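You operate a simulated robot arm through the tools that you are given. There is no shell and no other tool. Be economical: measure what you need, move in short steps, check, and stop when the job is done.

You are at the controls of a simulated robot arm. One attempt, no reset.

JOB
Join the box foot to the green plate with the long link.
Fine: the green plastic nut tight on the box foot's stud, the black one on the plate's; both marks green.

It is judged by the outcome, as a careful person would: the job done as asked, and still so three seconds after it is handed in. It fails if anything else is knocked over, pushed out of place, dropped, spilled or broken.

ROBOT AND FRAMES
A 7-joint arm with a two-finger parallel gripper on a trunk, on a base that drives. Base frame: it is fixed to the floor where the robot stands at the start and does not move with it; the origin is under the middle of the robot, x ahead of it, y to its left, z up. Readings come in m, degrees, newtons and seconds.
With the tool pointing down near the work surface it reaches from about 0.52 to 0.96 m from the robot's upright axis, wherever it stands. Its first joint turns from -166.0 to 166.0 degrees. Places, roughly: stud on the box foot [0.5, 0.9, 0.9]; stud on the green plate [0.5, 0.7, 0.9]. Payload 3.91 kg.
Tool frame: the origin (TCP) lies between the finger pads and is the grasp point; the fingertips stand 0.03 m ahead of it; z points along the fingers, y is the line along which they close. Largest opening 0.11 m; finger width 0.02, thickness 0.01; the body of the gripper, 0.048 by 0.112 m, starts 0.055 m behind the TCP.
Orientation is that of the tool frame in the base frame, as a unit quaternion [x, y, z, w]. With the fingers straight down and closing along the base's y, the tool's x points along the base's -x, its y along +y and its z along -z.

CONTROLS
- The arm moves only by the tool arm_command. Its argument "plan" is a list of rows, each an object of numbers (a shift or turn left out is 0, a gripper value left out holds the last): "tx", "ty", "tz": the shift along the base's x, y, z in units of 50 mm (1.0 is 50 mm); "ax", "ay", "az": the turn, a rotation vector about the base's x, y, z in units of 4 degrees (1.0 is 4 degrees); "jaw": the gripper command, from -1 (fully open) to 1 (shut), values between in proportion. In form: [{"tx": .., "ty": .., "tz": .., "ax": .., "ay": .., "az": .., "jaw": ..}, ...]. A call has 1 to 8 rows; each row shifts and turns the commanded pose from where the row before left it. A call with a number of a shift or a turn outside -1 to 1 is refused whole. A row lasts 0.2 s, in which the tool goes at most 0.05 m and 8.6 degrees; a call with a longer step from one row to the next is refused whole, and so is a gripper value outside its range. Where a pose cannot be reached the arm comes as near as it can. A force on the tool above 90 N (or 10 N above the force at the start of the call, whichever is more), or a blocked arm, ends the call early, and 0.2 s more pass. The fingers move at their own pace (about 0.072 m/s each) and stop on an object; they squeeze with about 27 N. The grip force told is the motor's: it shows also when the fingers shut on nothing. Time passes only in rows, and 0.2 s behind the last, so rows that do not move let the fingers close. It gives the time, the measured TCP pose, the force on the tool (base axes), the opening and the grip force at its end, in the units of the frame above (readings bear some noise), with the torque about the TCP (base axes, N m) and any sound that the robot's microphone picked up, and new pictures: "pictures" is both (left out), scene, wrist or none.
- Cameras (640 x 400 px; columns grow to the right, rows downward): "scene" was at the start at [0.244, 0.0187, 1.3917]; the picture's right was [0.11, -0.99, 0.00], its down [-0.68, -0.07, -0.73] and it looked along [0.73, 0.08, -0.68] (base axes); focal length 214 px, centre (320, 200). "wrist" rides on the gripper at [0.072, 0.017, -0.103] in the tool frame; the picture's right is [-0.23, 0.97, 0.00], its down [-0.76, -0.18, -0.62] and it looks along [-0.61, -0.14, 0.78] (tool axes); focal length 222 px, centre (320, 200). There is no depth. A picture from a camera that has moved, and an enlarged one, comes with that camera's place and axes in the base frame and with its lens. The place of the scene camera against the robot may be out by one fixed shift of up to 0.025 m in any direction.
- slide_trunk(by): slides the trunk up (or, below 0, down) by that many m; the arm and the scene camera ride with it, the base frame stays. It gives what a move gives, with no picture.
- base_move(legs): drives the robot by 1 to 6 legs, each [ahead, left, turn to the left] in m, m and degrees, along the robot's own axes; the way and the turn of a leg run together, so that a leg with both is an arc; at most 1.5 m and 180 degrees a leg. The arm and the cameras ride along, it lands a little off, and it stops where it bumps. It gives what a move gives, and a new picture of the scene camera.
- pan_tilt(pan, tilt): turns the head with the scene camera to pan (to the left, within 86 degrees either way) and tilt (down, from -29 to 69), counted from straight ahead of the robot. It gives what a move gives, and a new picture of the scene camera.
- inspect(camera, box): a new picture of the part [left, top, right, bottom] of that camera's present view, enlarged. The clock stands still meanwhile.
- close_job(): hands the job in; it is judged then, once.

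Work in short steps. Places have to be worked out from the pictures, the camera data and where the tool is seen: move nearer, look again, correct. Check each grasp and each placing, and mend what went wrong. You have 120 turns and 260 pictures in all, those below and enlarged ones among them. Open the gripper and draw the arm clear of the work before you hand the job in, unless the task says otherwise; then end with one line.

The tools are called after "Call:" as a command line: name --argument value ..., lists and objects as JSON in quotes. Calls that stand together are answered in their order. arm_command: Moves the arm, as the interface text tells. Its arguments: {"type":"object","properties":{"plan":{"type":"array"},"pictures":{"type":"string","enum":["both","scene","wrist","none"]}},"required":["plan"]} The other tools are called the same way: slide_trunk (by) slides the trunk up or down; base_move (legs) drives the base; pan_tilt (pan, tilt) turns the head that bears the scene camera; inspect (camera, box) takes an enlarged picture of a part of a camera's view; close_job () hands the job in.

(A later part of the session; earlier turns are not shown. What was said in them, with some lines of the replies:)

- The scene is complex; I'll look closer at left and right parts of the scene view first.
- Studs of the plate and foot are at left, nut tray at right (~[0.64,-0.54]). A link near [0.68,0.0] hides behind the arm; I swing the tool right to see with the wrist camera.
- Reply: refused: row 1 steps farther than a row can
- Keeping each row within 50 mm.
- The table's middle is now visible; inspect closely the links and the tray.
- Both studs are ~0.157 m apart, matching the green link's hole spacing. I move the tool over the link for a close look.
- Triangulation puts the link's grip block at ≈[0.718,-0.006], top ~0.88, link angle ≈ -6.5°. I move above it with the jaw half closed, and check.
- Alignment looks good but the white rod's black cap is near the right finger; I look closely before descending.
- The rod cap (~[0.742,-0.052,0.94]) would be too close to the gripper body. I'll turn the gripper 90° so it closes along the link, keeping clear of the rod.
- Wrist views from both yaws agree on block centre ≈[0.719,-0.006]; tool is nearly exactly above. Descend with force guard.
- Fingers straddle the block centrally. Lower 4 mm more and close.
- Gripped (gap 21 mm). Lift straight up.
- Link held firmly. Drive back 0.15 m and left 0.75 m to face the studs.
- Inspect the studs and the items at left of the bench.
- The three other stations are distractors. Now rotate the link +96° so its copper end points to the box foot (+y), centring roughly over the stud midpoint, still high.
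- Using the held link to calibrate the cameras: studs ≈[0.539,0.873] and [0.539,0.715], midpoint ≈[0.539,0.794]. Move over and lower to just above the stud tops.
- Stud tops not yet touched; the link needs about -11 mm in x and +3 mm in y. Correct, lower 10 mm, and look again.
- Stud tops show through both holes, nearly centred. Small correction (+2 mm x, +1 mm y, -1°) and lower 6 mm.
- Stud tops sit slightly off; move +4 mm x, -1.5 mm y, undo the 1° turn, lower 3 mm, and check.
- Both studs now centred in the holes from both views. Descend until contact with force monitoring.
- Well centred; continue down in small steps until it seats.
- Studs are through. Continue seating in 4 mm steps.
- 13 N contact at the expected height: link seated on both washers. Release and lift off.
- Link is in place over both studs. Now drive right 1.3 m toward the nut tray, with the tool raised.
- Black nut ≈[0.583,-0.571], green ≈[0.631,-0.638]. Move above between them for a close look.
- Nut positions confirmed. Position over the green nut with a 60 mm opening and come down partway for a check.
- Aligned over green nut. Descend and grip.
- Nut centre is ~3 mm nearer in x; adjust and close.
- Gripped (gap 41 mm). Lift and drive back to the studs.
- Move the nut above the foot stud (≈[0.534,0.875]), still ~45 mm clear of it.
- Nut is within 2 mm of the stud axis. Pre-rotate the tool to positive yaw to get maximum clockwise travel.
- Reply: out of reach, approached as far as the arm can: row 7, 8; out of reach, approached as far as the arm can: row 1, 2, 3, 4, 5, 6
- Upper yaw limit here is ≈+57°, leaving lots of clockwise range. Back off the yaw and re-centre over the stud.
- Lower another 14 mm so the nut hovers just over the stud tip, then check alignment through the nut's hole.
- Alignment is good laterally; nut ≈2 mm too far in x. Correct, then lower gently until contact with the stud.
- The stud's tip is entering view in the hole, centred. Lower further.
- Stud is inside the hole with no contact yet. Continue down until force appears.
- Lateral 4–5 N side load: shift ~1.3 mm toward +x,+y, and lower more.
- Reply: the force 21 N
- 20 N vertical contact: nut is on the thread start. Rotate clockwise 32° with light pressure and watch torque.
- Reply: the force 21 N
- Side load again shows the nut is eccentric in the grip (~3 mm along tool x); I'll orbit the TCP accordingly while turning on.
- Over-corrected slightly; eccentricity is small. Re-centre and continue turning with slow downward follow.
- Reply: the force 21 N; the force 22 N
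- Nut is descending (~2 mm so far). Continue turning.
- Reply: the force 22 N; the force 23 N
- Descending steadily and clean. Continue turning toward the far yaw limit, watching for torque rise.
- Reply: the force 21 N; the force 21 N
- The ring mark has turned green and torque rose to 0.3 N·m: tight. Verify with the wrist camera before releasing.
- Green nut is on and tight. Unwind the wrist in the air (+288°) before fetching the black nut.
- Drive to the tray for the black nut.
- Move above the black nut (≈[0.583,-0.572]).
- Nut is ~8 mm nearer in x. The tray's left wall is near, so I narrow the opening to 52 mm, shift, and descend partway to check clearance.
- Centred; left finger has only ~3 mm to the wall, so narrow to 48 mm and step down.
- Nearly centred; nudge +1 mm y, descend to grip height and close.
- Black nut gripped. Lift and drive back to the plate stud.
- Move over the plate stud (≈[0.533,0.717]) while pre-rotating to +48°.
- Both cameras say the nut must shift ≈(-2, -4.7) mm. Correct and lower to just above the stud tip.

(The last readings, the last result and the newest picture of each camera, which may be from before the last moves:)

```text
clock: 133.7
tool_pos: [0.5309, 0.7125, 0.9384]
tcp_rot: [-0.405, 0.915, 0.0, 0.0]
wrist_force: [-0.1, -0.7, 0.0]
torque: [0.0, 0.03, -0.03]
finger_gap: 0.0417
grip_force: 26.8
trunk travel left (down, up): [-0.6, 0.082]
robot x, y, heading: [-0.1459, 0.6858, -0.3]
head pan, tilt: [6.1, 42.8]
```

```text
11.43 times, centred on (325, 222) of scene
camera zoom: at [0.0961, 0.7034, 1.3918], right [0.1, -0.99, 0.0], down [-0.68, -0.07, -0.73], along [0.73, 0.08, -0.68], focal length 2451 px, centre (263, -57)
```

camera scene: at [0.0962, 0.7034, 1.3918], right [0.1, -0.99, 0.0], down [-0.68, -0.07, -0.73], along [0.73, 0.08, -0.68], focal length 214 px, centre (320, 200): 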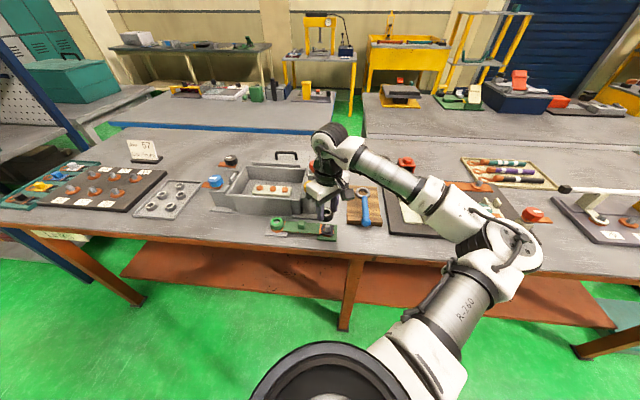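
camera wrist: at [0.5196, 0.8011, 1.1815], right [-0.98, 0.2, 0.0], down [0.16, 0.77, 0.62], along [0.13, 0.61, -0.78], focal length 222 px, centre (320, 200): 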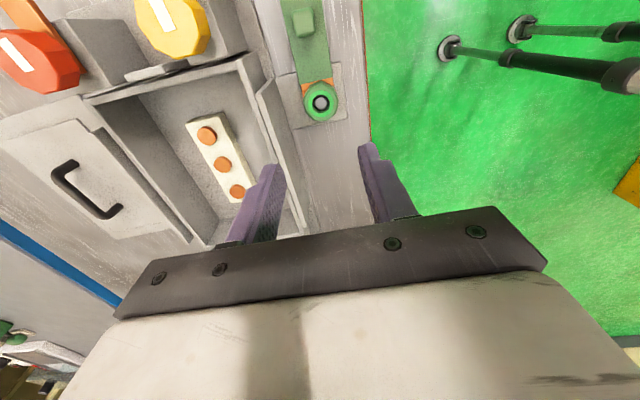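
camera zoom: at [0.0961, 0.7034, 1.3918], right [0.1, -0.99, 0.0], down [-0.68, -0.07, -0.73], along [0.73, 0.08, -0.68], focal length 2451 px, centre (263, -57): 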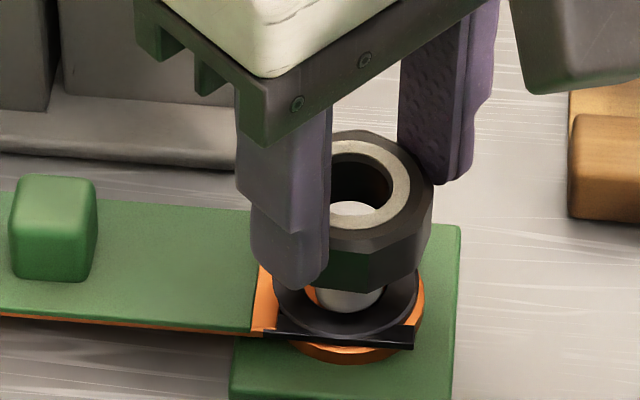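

Close; shift (-1.5,-0.5) mm and lower 7 mm.

Call:
arm_command --plan '[{"tx": -0.03, "ty": -0.01, "jaw": 1}, {"tz": -0.14}]' --pictures "none"

Call:
inspect --camera "wrist" --box '[260, 120, 380, 200]'

Call:
inspect --camera "scene" --box '[300, 205, 350, 240]'

```text
clock: 134.3
tool_pos: [0.5294, 0.7109, 0.9318]
tcp_rot: [-0.405, 0.914, 0.0, -0.001]
wrist_force: [0.0, 0.3, -1.1]
torque: [-0.02, -0.01, 0.01]
finger_gap: 0.0415
grip_force: 26.8
trunk travel left (down, up): [-0.6, 0.082]
robot x, y, heading: [-0.1494, 0.6854, 0.0]
head pan, tilt: [6.1, 42.8]
```

```text
5.00 times, centred on (320, 160) of wrist
camera zoom: at [0.4681, 0.67, 1.0361], right [-0.57, 0.82, 0.0], down [0.64, 0.44, 0.62], along [0.51, 0.35, -0.78], focal length 1111 px, centre (320, 400)
```

zoom: 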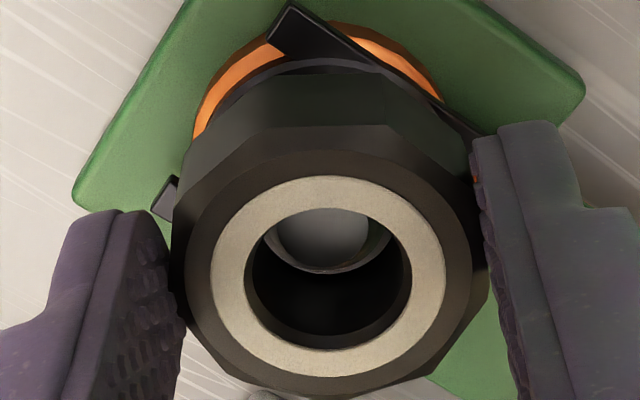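

```text
11.43 times, centred on (325, 222) of scene
camera zoom: at [0.0962, 0.7034, 1.3917], right [0.1, -0.99, 0.0], down [-0.68, -0.07, -0.73], along [0.73, 0.08, -0.68], focal length 2451 px, centre (263, -57)
```

zoom: 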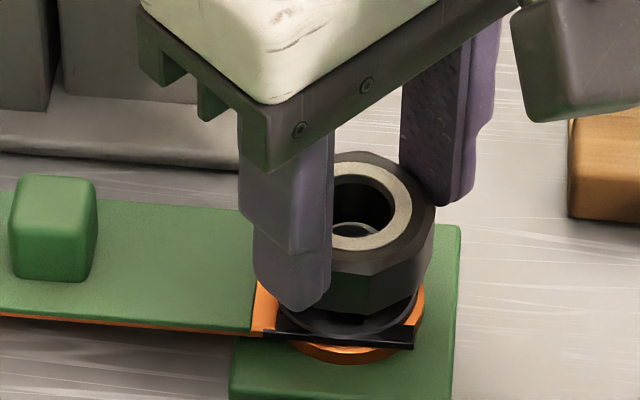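

Stud nearly centred in the bore; shift -1.2 mm y and lower to contact.

Call:
arm_command --plan '[{"ty": -0.024, "jaw": 1}, {"tz": -0.08}, {"tz": -0.06}]' --pictures "none"

Call:
inspect --camera "wrist" --box '[260, 120, 380, 200]'

```text
clock: 135.1
tool_pos: [0.5295, 0.7107, 0.9271]
tcp_rot: [-0.405, 0.914, 0.0, 0.002]
wrist_force: [9.6, 4.6, 3.8]
torque: [0.18, -0.29, -0.04]
finger_gap: 0.0416
grip_force: 27.1
trunk travel left (down, up): [-0.6, 0.082]
robot x, y, heading: [-0.1485, 0.6851, 0.1]
head pan, tilt: [6.1, 42.8]
```

```text
5.00 times, centred on (320, 160) of wrist
camera zoom: at [0.469, 0.6698, 1.0294], right [-0.57, 0.82, 0.0], down [0.64, 0.44, 0.63], along [0.52, 0.36, -0.78], focal length 1111 px, centre (320, 400)
```

zoom: 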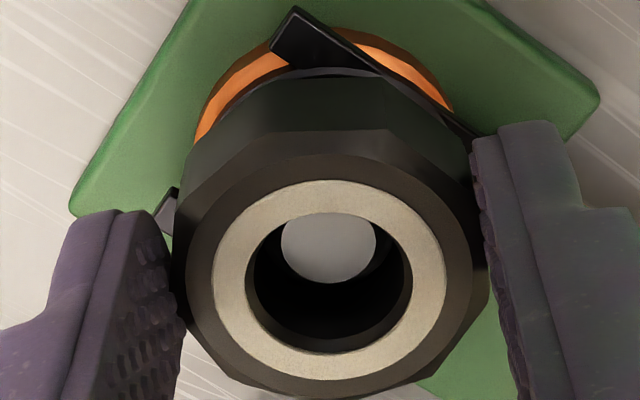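

Side load 10 N: ease +0.9 mm x, +0.5 mm y, and lower 2 mm more.

Call:
arm_command --plan '[{"tx": 0.018, "ty": 0.01, "jaw": 1}, {"tz": -0.04}]' --pictures "none"

```text
clock: 135.7
tool_pos: [0.5295, 0.7104, 0.9245]
tcp_rot: [-0.405, 0.914, -0.001, 0.0]
wrist_force: [12.0, 3.0, 17.6]
torque: [0.21, -0.47, -0.08]
finger_gap: 0.0419
grip_force: 26.8
trunk travel left (down, up): [-0.6, 0.082]
robot x, y, heading: [-0.145, 0.685, -0.0]
head pan, tilt: [6.1, 42.8]
```

Same thread-start contact as before. Ease +1.2 mm x and start turning clockwise.

Call:
arm_command --plan '[{"tx": 0.024, "ty": 0.004, "jaw": 1}, {"az": -1}, {"az": -1}, {"az": -1}, {"az": -1}, {"az": -1}, {"az": -1}, {"az": -1}]' --pictures "none"

Call:
inspect --camera "wrist" --box '[260, 120, 380, 200]'

```text
clock: 137.5
tool_pos: [0.5279, 0.712, 0.9236]
tcp_rot: [-0.173, 0.985, 0.001, -0.001]
wrist_force: [-20.6, 5.7, 7.4]
torque: [0.24, 0.59, 0.11]
finger_gap: 0.0413
grip_force: 26.7
trunk travel left (down, up): [-0.6, 0.082]
robot x, y, heading: [-0.1507, 0.6858, 0.0]
head pan, tilt: [6.1, 42.8]
```

```text
5.00 times, centred on (320, 160) of wrist
camera zoom: at [0.4552, 0.7055, 1.0279], right [-0.12, 0.99, 0.0], down [0.78, 0.09, 0.62], along [0.62, 0.07, -0.78], focal length 1111 px, centre (320, 400)
```

zoom: 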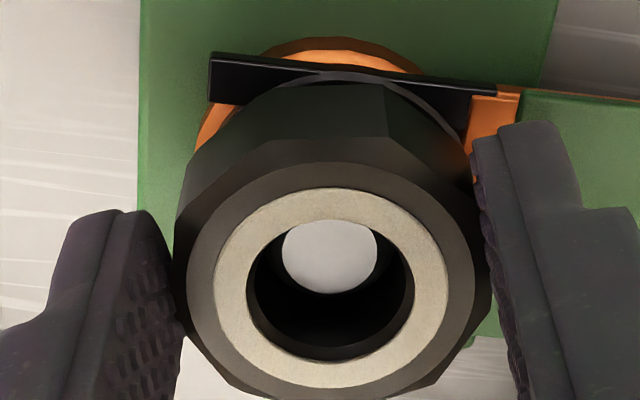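

Correct for the known eccentricity (nut ~2 mm off along the tool axis) and keep turning with slight down-follow.

Call:
arm_command --plan '[{"tx": -0.032, "ty": 0.01, "az": -1, "tz": -0.003}, {"az": -1, "tz": -0.003, "ty": 0.003}, {"az": -1, "tz": -0.003, "ty": 0.003}, {"az": -1, "tz": -0.003, "ty": 0.003}, {"az": -1, "tz": -0.003, "ty": 0.003}, {"az": -1, "tz": -0.003, "ty": 0.003}, {"az": -1, "tz": -0.003, "ty": 0.003}, {"az": -1, "tz": -0.003}]' --pictures "none"

```text
clock: 139.3
tool_pos: [0.5283, 0.7162, 0.9244]
tcp_rot: [0.105, 0.994, 0.001, 0.001]
wrist_force: [-10.8, 31.6, 1.4]
torque: [0.79, 0.17, 0.19]
finger_gap: 0.0416
grip_force: 27.2
trunk travel left (down, up): [-0.6, 0.082]
robot x, y, heading: [-0.1505, 0.6843, -0.5]
head pan, tilt: [6.1, 42.8]
```

Side force 31 N; inspect before continuing.

Call:
inspect --camera "wrist" --box '[220, 100, 420, 225]'

Call:
inspect --camera "scene" --box '[250, 185, 370, 260]'

```text
3.20 times, centred on (320, 162) of wrist
camera zoom: at [0.4621, 0.7485, 1.0273], right [0.43, 0.9, 0.0], down [0.71, -0.34, 0.62], along [0.56, -0.26, -0.78], focal length 711 px, centre (320, 320)
```

zoom: 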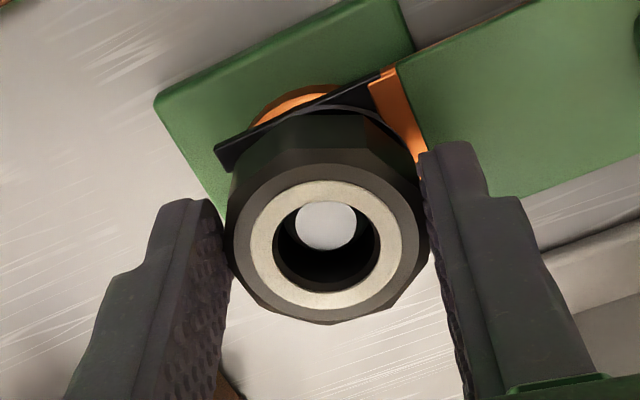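

```text
5.33 times, centred on (310, 222) of scene
camera zoom: at [0.0951, 0.7061, 1.392], right [0.11, -0.99, 0.0], down [-0.68, -0.07, -0.73], along [0.73, 0.08, -0.68], focal length 1144 px, centre (373, 80)
```

zoom: 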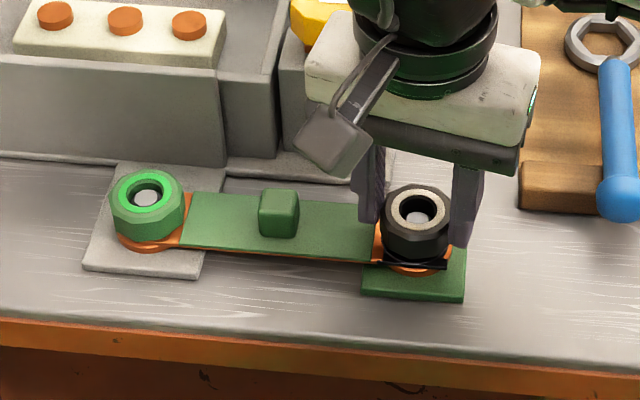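

Nut looks fine on the stud; relieve the side load and turn only 16°, then check forces.

Call:
arm_command --plan '[{"tx": -0.018, "ty": 0.048}, {"az": -1, "tz": -0.002}, {"az": -1, "tz": -0.002}, {"az": -1, "tz": -0.002}, {"az": -1, "tz": -0.002}]' --pictures "none"

```text
clock: 140.5
tool_pos: [0.5298, 0.7163, 0.9222]
tcp_rot: [0.244, 0.97, 0.002, 0.001]
wrist_force: [5.3, 28.4, 6.6]
torque: [0.71, -0.1, 0.17]
finger_gap: 0.0415
grip_force: 27.4
trunk travel left (down, up): [-0.6, 0.082]
robot x, y, heading: [-0.151, 0.6886, -0.2]
head pan, tilt: [6.1, 42.8]
```

The nut axis is ~5 mm off the TCP axis, so the TCP must orbit as it turns. Relieve the load and orbit with the rotation.

Call:
arm_command --plan '[{"tx": 0.008, "ty": 0.046}, {"az": -1, "tz": -0.003, "tx": 0.004, "ty": 0.006}, {"az": -1, "tz": -0.003, "tx": 0.004, "ty": 0.006}, {"az": -1, "tz": -0.003, "tx": 0.004, "ty": 0.006}, {"az": -1, "tz": -0.003, "tx": 0.004, "ty": 0.006}]' --pictures "none"

```text
clock: 141.7
tool_pos: [0.5307, 0.7177, 0.9211]
tcp_rot: [0.378, 0.926, 0.0, 0.002]
wrist_force: [10.3, 11.9, 12.2]
torque: [0.25, -0.38, 0.09]
finger_gap: 0.0416
grip_force: 26.8
trunk travel left (down, up): [-0.6, 0.082]
robot x, y, heading: [-0.1472, 0.6844, -0.3]
head pan, tilt: [6.1, 42.8]
```

Call:
arm_command --plan '[{"tx": 0.02, "ty": 0.022, "az": -1, "tz": -0.003}, {"az": -1, "tz": -0.003, "tx": 0.006, "ty": 0.004}, {"az": -1, "tz": -0.003, "tx": 0.006, "ty": 0.004}, {"az": -1, "tz": -0.003, "tx": 0.006, "ty": 0.003}, {"az": -1, "tz": -0.003, "tx": 0.006, "ty": 0.003}, {"az": -1, "tz": -0.003, "tx": 0.006, "ty": 0.003}, {"az": -1, "tz": -0.003, "tx": 0.006, "ty": 0.002}]' --pictures "none"

Call:
inspect --camera "wrist" --box '[220, 100, 420, 225]'

```text
clock: 143.3
tool_pos: [0.5318, 0.7202, 0.9216]
tcp_rot: [0.59, 0.808, 0.0, 0.0]
wrist_force: [10.1, -0.6, 10.8]
torque: [-0.28, -0.41, 0.02]
finger_gap: 0.0415
grip_force: 26.6
trunk travel left (down, up): [-0.6, 0.082]
robot x, y, heading: [-0.1512, 0.6872, 0.1]
head pan, tilt: [6.1, 42.8]
```

```text
3.20 times, centred on (320, 162) of wrist
camera zoom: at [0.5268, 0.795, 1.0252], right [1.0, 0.08, 0.0], down [0.06, -0.78, 0.62], along [0.05, -0.62, -0.78], focal length 711 px, centre (320, 320)
```

zoom: 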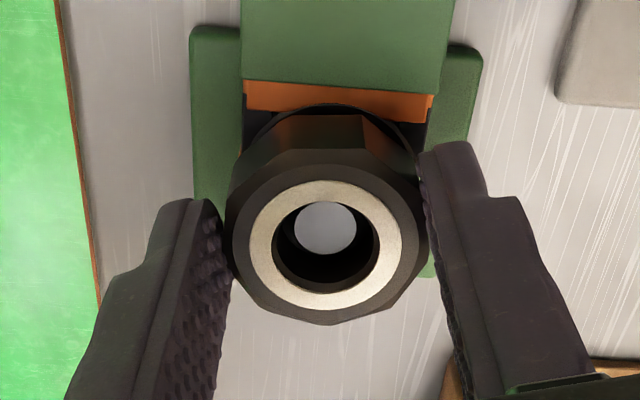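

Good: low loads and turning on. Continue with the orbit.

Call:
arm_command --plan '[{"tx": 0.02, "az": -1, "tz": -0.004, "ty": 0.001}, {"az": -1, "tz": -0.004, "tx": 0.006, "ty": 0.001}, {"az": -1, "tz": -0.004, "tx": 0.006}, {"az": -1, "tz": -0.004, "tx": 0.006}, {"az": -1, "tz": -0.004, "tx": 0.006}, {"az": -1, "tz": -0.004, "tx": 0.006}, {"az": -1, "tz": -0.004, "tx": 0.006, "ty": -0.001}, {"az": -1, "tz": -0.004, "tx": 0.006, "ty": -0.001}]' --pictures "none"

```text
clock: 145.1
tool_pos: [0.535, 0.7196, 0.9215]
tcp_rot: [0.79, 0.613, 0.001, 0.0]
wrist_force: [8.1, -5.1, 16.4]
torque: [-0.55, -0.19, 0.02]
finger_gap: 0.0417
grip_force: 27.3
trunk travel left (down, up): [-0.6, 0.082]
robot x, y, heading: [-0.1484, 0.6859, -0.1]
head pan, tilt: [6.1, 42.8]
```

Call:
arm_command --plan '[{"tx": 0.018, "ty": -0.011, "az": -1, "tz": -0.004}, {"az": -1, "tz": -0.004, "tx": 0.005, "ty": -0.003}, {"az": -1, "tz": -0.004, "tx": 0.005, "ty": -0.003}, {"az": -1, "tz": -0.004, "tx": 0.005, "ty": -0.003}, {"az": -1, "tz": -0.004, "tx": 0.005, "ty": -0.003}, {"az": -1, "tz": -0.004, "tx": 0.005, "ty": -0.003}, {"az": -1, "tz": -0.004, "tx": 0.005, "ty": -0.004}, {"az": -1, "tz": -0.004, "tx": 0.004, "ty": -0.004}]' --pictures "none"

Call:
inspect --camera "wrist" --box '[220, 100, 420, 225]'

```text
clock: 146.9
tool_pos: [0.5367, 0.7187, 0.9185]
tcp_rot: [0.928, 0.373, 0.001, 0.001]
wrist_force: [7.9, -2.9, 21.3]
torque: [-0.2, -0.13, 0.03]
finger_gap: 0.0418
grip_force: 26.4
trunk travel left (down, up): [-0.6, 0.082]
robot x, y, heading: [-0.1469, 0.6871, -0.1]
head pan, tilt: [6.1, 42.8]
```

```text
3.20 times, centred on (320, 162) of wrist
camera zoom: at [0.6014, 0.7577, 1.0225], right [0.51, -0.86, 0.0], down [-0.68, -0.4, 0.62], along [-0.53, -0.32, -0.78], focal length 711 px, centre (320, 320)
```

zoom: 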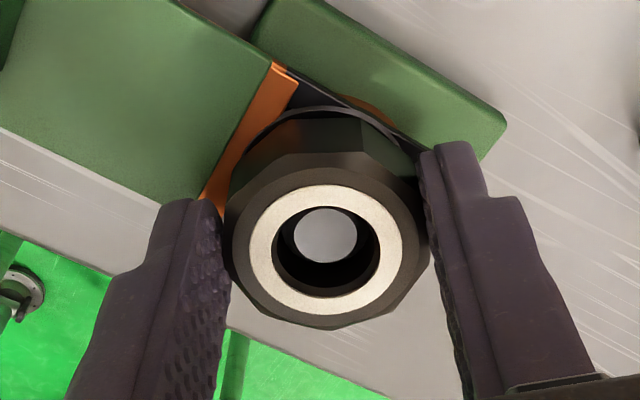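

Call:
arm_command --plan '[{"tx": 0.014, "ty": -0.009, "az": -1, "tz": -0.003}, {"az": -1, "tz": -0.003, "tx": 0.004, "ty": -0.005}, {"az": -1, "tz": -0.003, "tx": 0.003, "ty": -0.005}, {"az": -1, "tz": -0.003, "tx": 0.003, "ty": -0.005}, {"az": -1, "tz": -0.003, "tx": 0.003, "ty": -0.005}, {"az": -1, "tz": -0.003, "tx": 0.002, "ty": -0.005}, {"az": -1, "tz": -0.003, "tx": 0.002, "ty": -0.005}, {"az": -1, "tz": -0.003, "tx": 0.001, "ty": -0.006}]' --pictures "none"

```text
clock: 148.7
tool_pos: [0.538, 0.7166, 0.9178]
tcp_rot: [0.995, 0.102, 0.002, 0.001]
wrist_force: [3.8, -5.0, 14.9]
torque: [-0.15, -0.11, 0.05]
finger_gap: 0.0415
grip_force: 26.7
trunk travel left (down, up): [-0.6, 0.082]
robot x, y, heading: [-0.1502, 0.6855, -0.0]
head pan, tilt: [6.1, 42.8]
```

Call:
arm_command --plan '[{"tx": 0.007, "ty": -0.014, "az": -1, "tz": -0.004}, {"az": -1, "tz": -0.004, "ty": -0.006}, {"az": -1, "tz": -0.004, "ty": -0.006}, {"az": -1, "tz": -0.004, "ty": -0.006}, {"az": -1, "tz": -0.004, "ty": -0.006}, {"az": -1, "tz": -0.004, "tx": -0.001, "ty": -0.006}, {"az": -1, "tz": -0.004, "tx": -0.002, "ty": -0.006}, {"az": -1, "tz": -0.004, "tx": -0.002, "ty": -0.005}]' --pictures "none"

Call:
inspect --camera "scene" --box '[250, 185, 370, 260]'

```text
clock: 150.5
tool_pos: [0.5387, 0.7131, 0.9165]
tcp_rot: [0.984, -0.176, -0.001, 0.001]
wrist_force: [-8.4, -8.8, 13.4]
torque: [-0.26, 0.36, 0.05]
finger_gap: 0.0416
grip_force: 26.9
trunk travel left (down, up): [-0.6, 0.082]
robot x, y, heading: [-0.1488, 0.684, -0.1]
head pan, tilt: [6.1, 42.8]
```

```text
5.33 times, centred on (310, 222) of scene
camera zoom: at [0.0943, 0.7026, 1.3922], right [0.1, -0.99, 0.0], down [-0.68, -0.07, -0.73], along [0.73, 0.08, -0.68], focal length 1144 px, centre (373, 80)
```

zoom: 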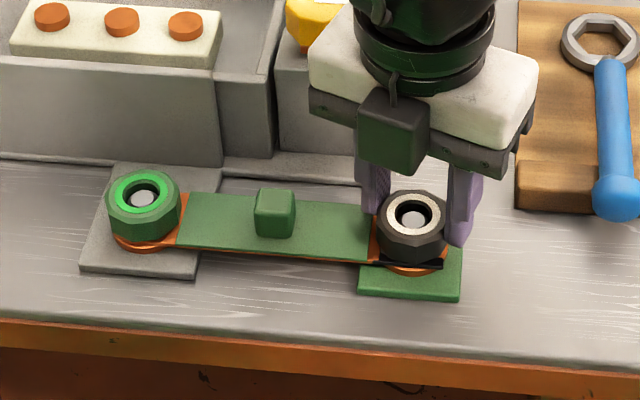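

Call:
arm_command --plan '[{"tx": -0.016, "ty": -0.018, "az": -1, "tz": -0.004}, {"az": -1, "tz": -0.004, "tx": -0.003, "ty": -0.005}, {"az": -1, "tz": -0.004, "tx": -0.003, "ty": -0.005}, {"az": -1, "tz": -0.004, "tx": -0.004, "ty": -0.005}, {"az": -1, "tz": -0.004, "tx": -0.004, "ty": -0.005}, {"az": -1, "tz": -0.004, "tx": -0.004, "ty": -0.005}, {"az": -1, "tz": -0.004, "tx": -0.004, "ty": -0.004}, {"az": -1, "tz": -0.004, "tx": -0.004, "ty": -0.004}]' --pictures "none"

Call:
inspect --camera "wrist" --box '[220, 100, 420, 225]'

```text
clock: 152.3
tool_pos: [0.5371, 0.712, 0.9148]
tcp_rot: [0.897, -0.441, 0.0, 0.0]
wrist_force: [1.8, -9.2, 19.1]
torque: [-0.16, 0.03, 0.03]
finger_gap: 0.0416
grip_force: 26.7
trunk travel left (down, up): [-0.6, 0.082]
robot x, y, heading: [-0.1499, 0.6856, -0.5]
head pan, tilt: [6.1, 42.8]
```

```text
3.20 times, centred on (320, 162) of wrist
camera zoom: at [0.5679, 0.645, 1.019], right [-0.91, -0.42, 0.0], down [-0.33, 0.71, 0.62], along [-0.26, 0.57, -0.78], focal length 711 px, centre (320, 320)
```

zoom: 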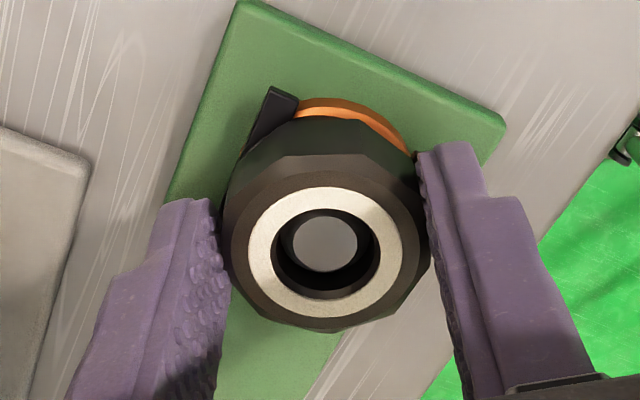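

Call:
arm_command --plan '[{"tx": -0.003, "ty": -0.016, "az": -1, "tz": -0.004}, {"az": -1, "tz": -0.004, "tx": -0.005, "ty": -0.003}, {"az": -1, "tz": -0.004, "tx": -0.005, "ty": -0.003}, {"az": -1, "tz": -0.004, "tx": -0.005, "ty": -0.003}, {"az": -1, "tz": -0.004, "tx": -0.005, "ty": -0.002}, {"az": -1, "tz": -0.004, "tx": -0.006, "ty": -0.002}]' --pictures "none"

Call:
inspect --camera "wrist" --box '[220, 100, 420, 225]'

```text
clock: 153.7
tool_pos: [0.5343, 0.7115, 0.9138]
tcp_rot: [0.787, -0.617, 0.0, -0.001]
wrist_force: [-8.5, -5.1, 15.0]
torque: [-0.13, 0.29, 0.15]
finger_gap: 0.0415
grip_force: 27.0
trunk travel left (down, up): [-0.6, 0.082]
robot x, y, heading: [-0.1482, 0.6858, -0.1]
head pan, tilt: [6.1, 42.8]
```

```text
3.20 times, centred on (320, 162) of wrist
camera zoom: at [0.5361, 0.6376, 1.0174], right [-1.0, -0.01, 0.0], down [-0.01, 0.78, 0.62], along [-0.01, 0.62, -0.78], focal length 711 px, centre (320, 320)
```

zoom: 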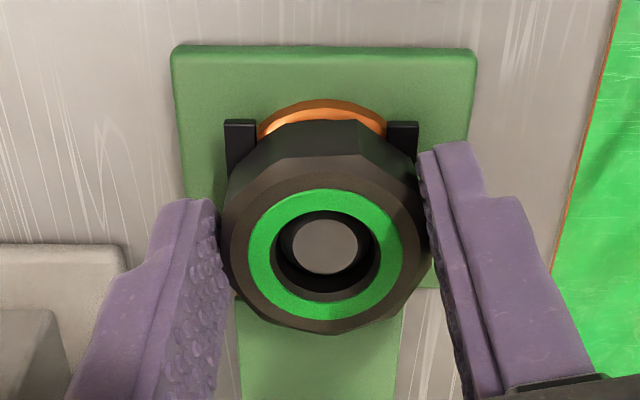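

The black nut's mark is green. Add a slight 3° snug (the other nut held at 0.3 N·m fine) while relieving side load, then check.

Call:
arm_command --plan '[{"tx": -0.014, "ty": -0.008, "az": -0.75}]' --pictures "none"

Call:
inspect --camera "wrist" --box '[220, 100, 420, 225]'

```text
clock: 154.1
tool_pos: [0.5348, 0.7105, 0.9131]
tcp_rot: [0.771, -0.637, -0.001, 0.0]
wrist_force: [-6.6, -1.2, 12.0]
torque: [-0.09, 0.22, 0.09]
finger_gap: 0.0414
grip_force: 26.4
trunk travel left (down, up): [-0.6, 0.082]
robot x, y, heading: [-0.1503, 0.684, 0.1]
head pan, tilt: [6.1, 42.8]
```

```text
3.20 times, centred on (320, 162) of wrist
camera zoom: at [0.532, 0.6375, 1.0173], right [-1.0, 0.04, 0.0], down [0.03, 0.78, 0.62], along [0.03, 0.62, -0.78], focal length 711 px, centre (320, 320)
```

zoom: 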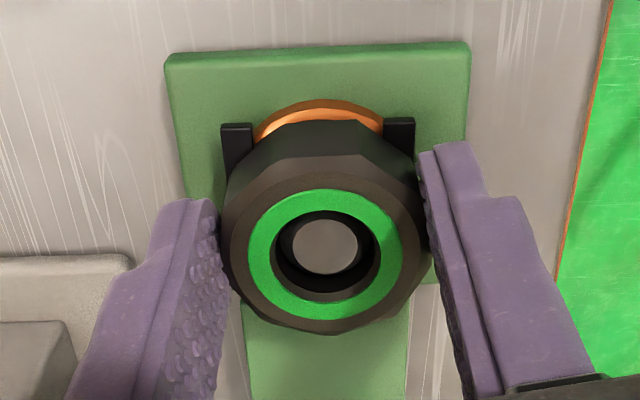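

Torque is still low (0.09); turn 8° more for a firmer seat.

Call:
arm_command --plan '[{"tx": -0.012, "ty": -0.002, "az": -1}, {"tx": -0.005, "az": -1}]' --pictures "none"

```text
clock: 154.7
tool_pos: [0.5339, 0.7086, 0.9134]
tcp_rot: [0.724, -0.69, -0.001, 0.001]
wrist_force: [-7.9, -3.5, 5.3]
torque: [0.11, 0.08, 0.53]
finger_gap: 0.0418
grip_force: 26.9
trunk travel left (down, up): [-0.6, 0.082]
robot x, y, heading: [-0.1439, 0.6862, -0.3]
head pan, tilt: [6.1, 42.8]
```

Torque jumped to 0.53 N·m – firmly tight. Stop, release and lift clear, then verify both marks.

Call:
arm_command --plan '[{"jaw": 0.08}, {"jaw": 0.08}, {"tz": 0.3}, {"tz": 1}, {"tz": 1}, {"tz": 1}, {"tx": -0.5}]'

Call:
inspect --camera "scene" --box '[250, 185, 370, 260]'

Call:
inspect --camera "wrist" --box '[200, 0, 440, 150]'

```text
clock: 156.3
tool_pos: [0.5074, 0.7089, 1.0784]
tcp_rot: [0.724, -0.69, 0.0, 0.001]
wrist_force: [-1.2, -0.4, 0.2]
torque: [0.02, -0.02, 0.0]
finger_gap: 0.0505
grip_force: 0.1
trunk travel left (down, up): [-0.6, 0.082]
robot x, y, heading: [-0.1528, 0.6822, -0.2]
head pan, tilt: [6.1, 42.8]
camera scene: at [0.0957, 0.7033, 1.3918], right [0.1, -0.99, 0.0], down [-0.68, -0.07, -0.73], along [0.73, 0.08, -0.68], focal length 214 px, centre (320, 200)
camera wrist: at [0.4955, 0.6379, 1.1817], right [-0.98, 0.18, 0.0], down [0.14, 0.77, 0.62], along [0.11, 0.61, -0.78], focal length 222 px, centre (320, 200)
```

scene: 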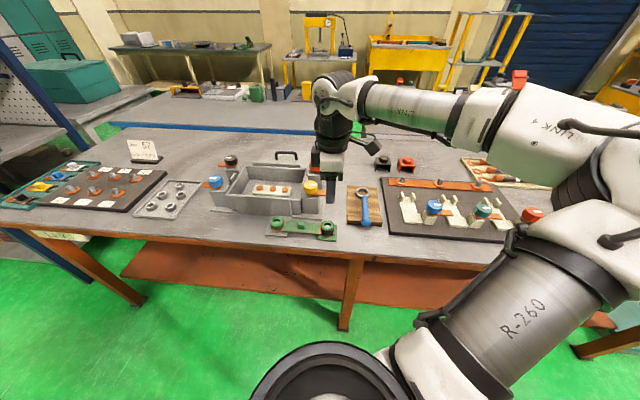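
wrist: 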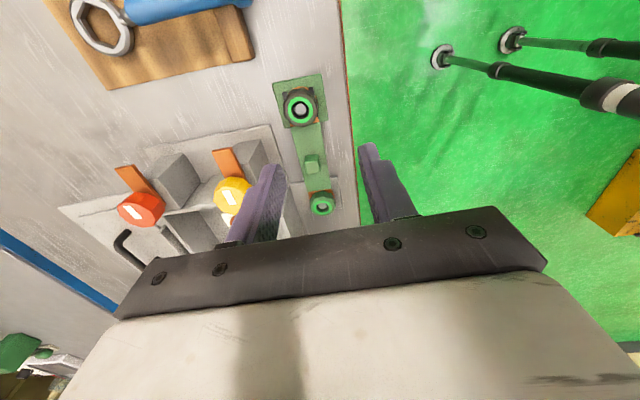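

```text
5.33 times, centred on (310, 222) of scene
camera zoom: at [0.0957, 0.7033, 1.3918], right [0.1, -0.99, 0.0], down [-0.68, -0.07, -0.73], along [0.73, 0.08, -0.68], focal length 1144 px, centre (373, 80)
```

zoom: 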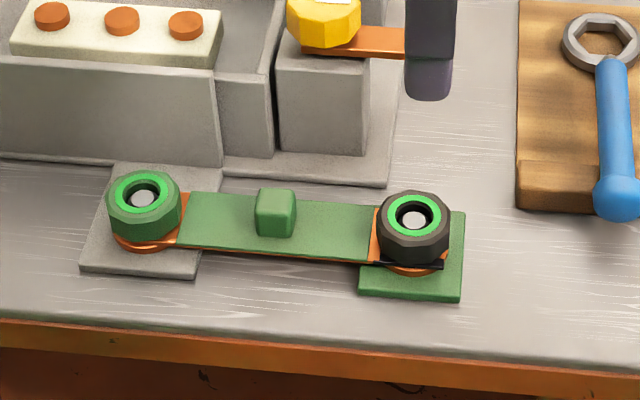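

```text
2.67 times, centred on (320, 75) of wrist
camera zoom: at [0.4955, 0.6379, 1.1817], right [-0.98, 0.18, 0.0], down [0.14, 0.77, 0.62], along [0.11, 0.61, -0.78], focal length 592 px, centre (320, 533)
```

zoom: 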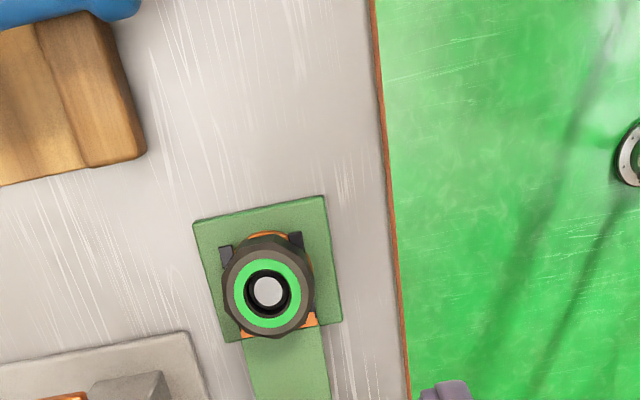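

Both marks are green, link seated, everything else undisturbed. Open the gripper fully, raise a bit, and hand in.

Call:
arm_command --plan '[{"tz": 1, "jaw": -1}, {"jaw": -1}, {"jaw": -1}]' --pictures "scene"

Call:
inspect --camera "scene" --box '[250, 185, 370, 260]'

```text
clock: 157.1
tool_pos: [0.5086, 0.7104, 1.1254]
tcp_rot: [0.725, -0.689, 0.0, 0.0]
wrist_force: [0.2, -1.0, -0.6]
torque: [0.02, 0.02, -0.01]
finger_gap: 0.1099
grip_force: 0.0
trunk travel left (down, up): [-0.6, 0.082]
robot x, y, heading: [-0.1523, 0.6862, -0.1]
head pan, tilt: [6.1, 42.8]
camera scene: at [0.096, 0.7034, 1.3918], right [0.1, -0.99, 0.0], down [-0.68, -0.07, -0.73], along [0.73, 0.08, -0.68], focal length 214 px, centre (320, 200)
```

scene: 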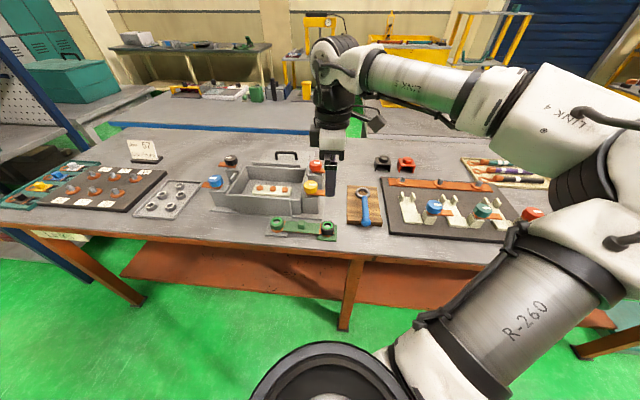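

```text
5.33 times, centred on (310, 222) of scene
camera zoom: at [0.096, 0.7034, 1.3918], right [0.1, -0.99, 0.0], down [-0.68, -0.07, -0.73], along [0.73, 0.08, -0.68], focal length 1144 px, centre (373, 80)
```

zoom: 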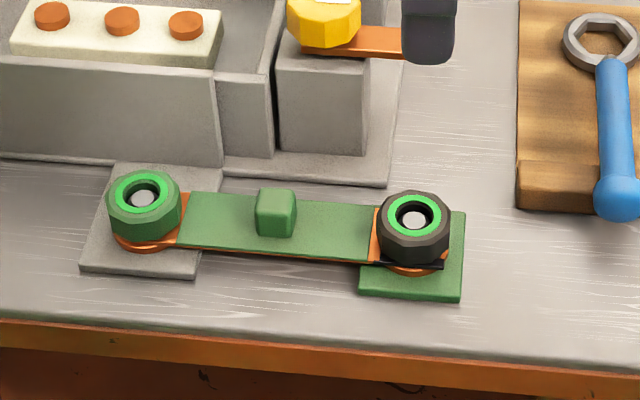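

Everything holds with both marks green; handing in.

Call:
close_job

```text
The job is handed in.
```

The long link now joins the box foot to the green plate: green nut tight on the foot's stud, black nut tight on the plate's stud, both marks green, and the arm clear of the work when I handed it in.
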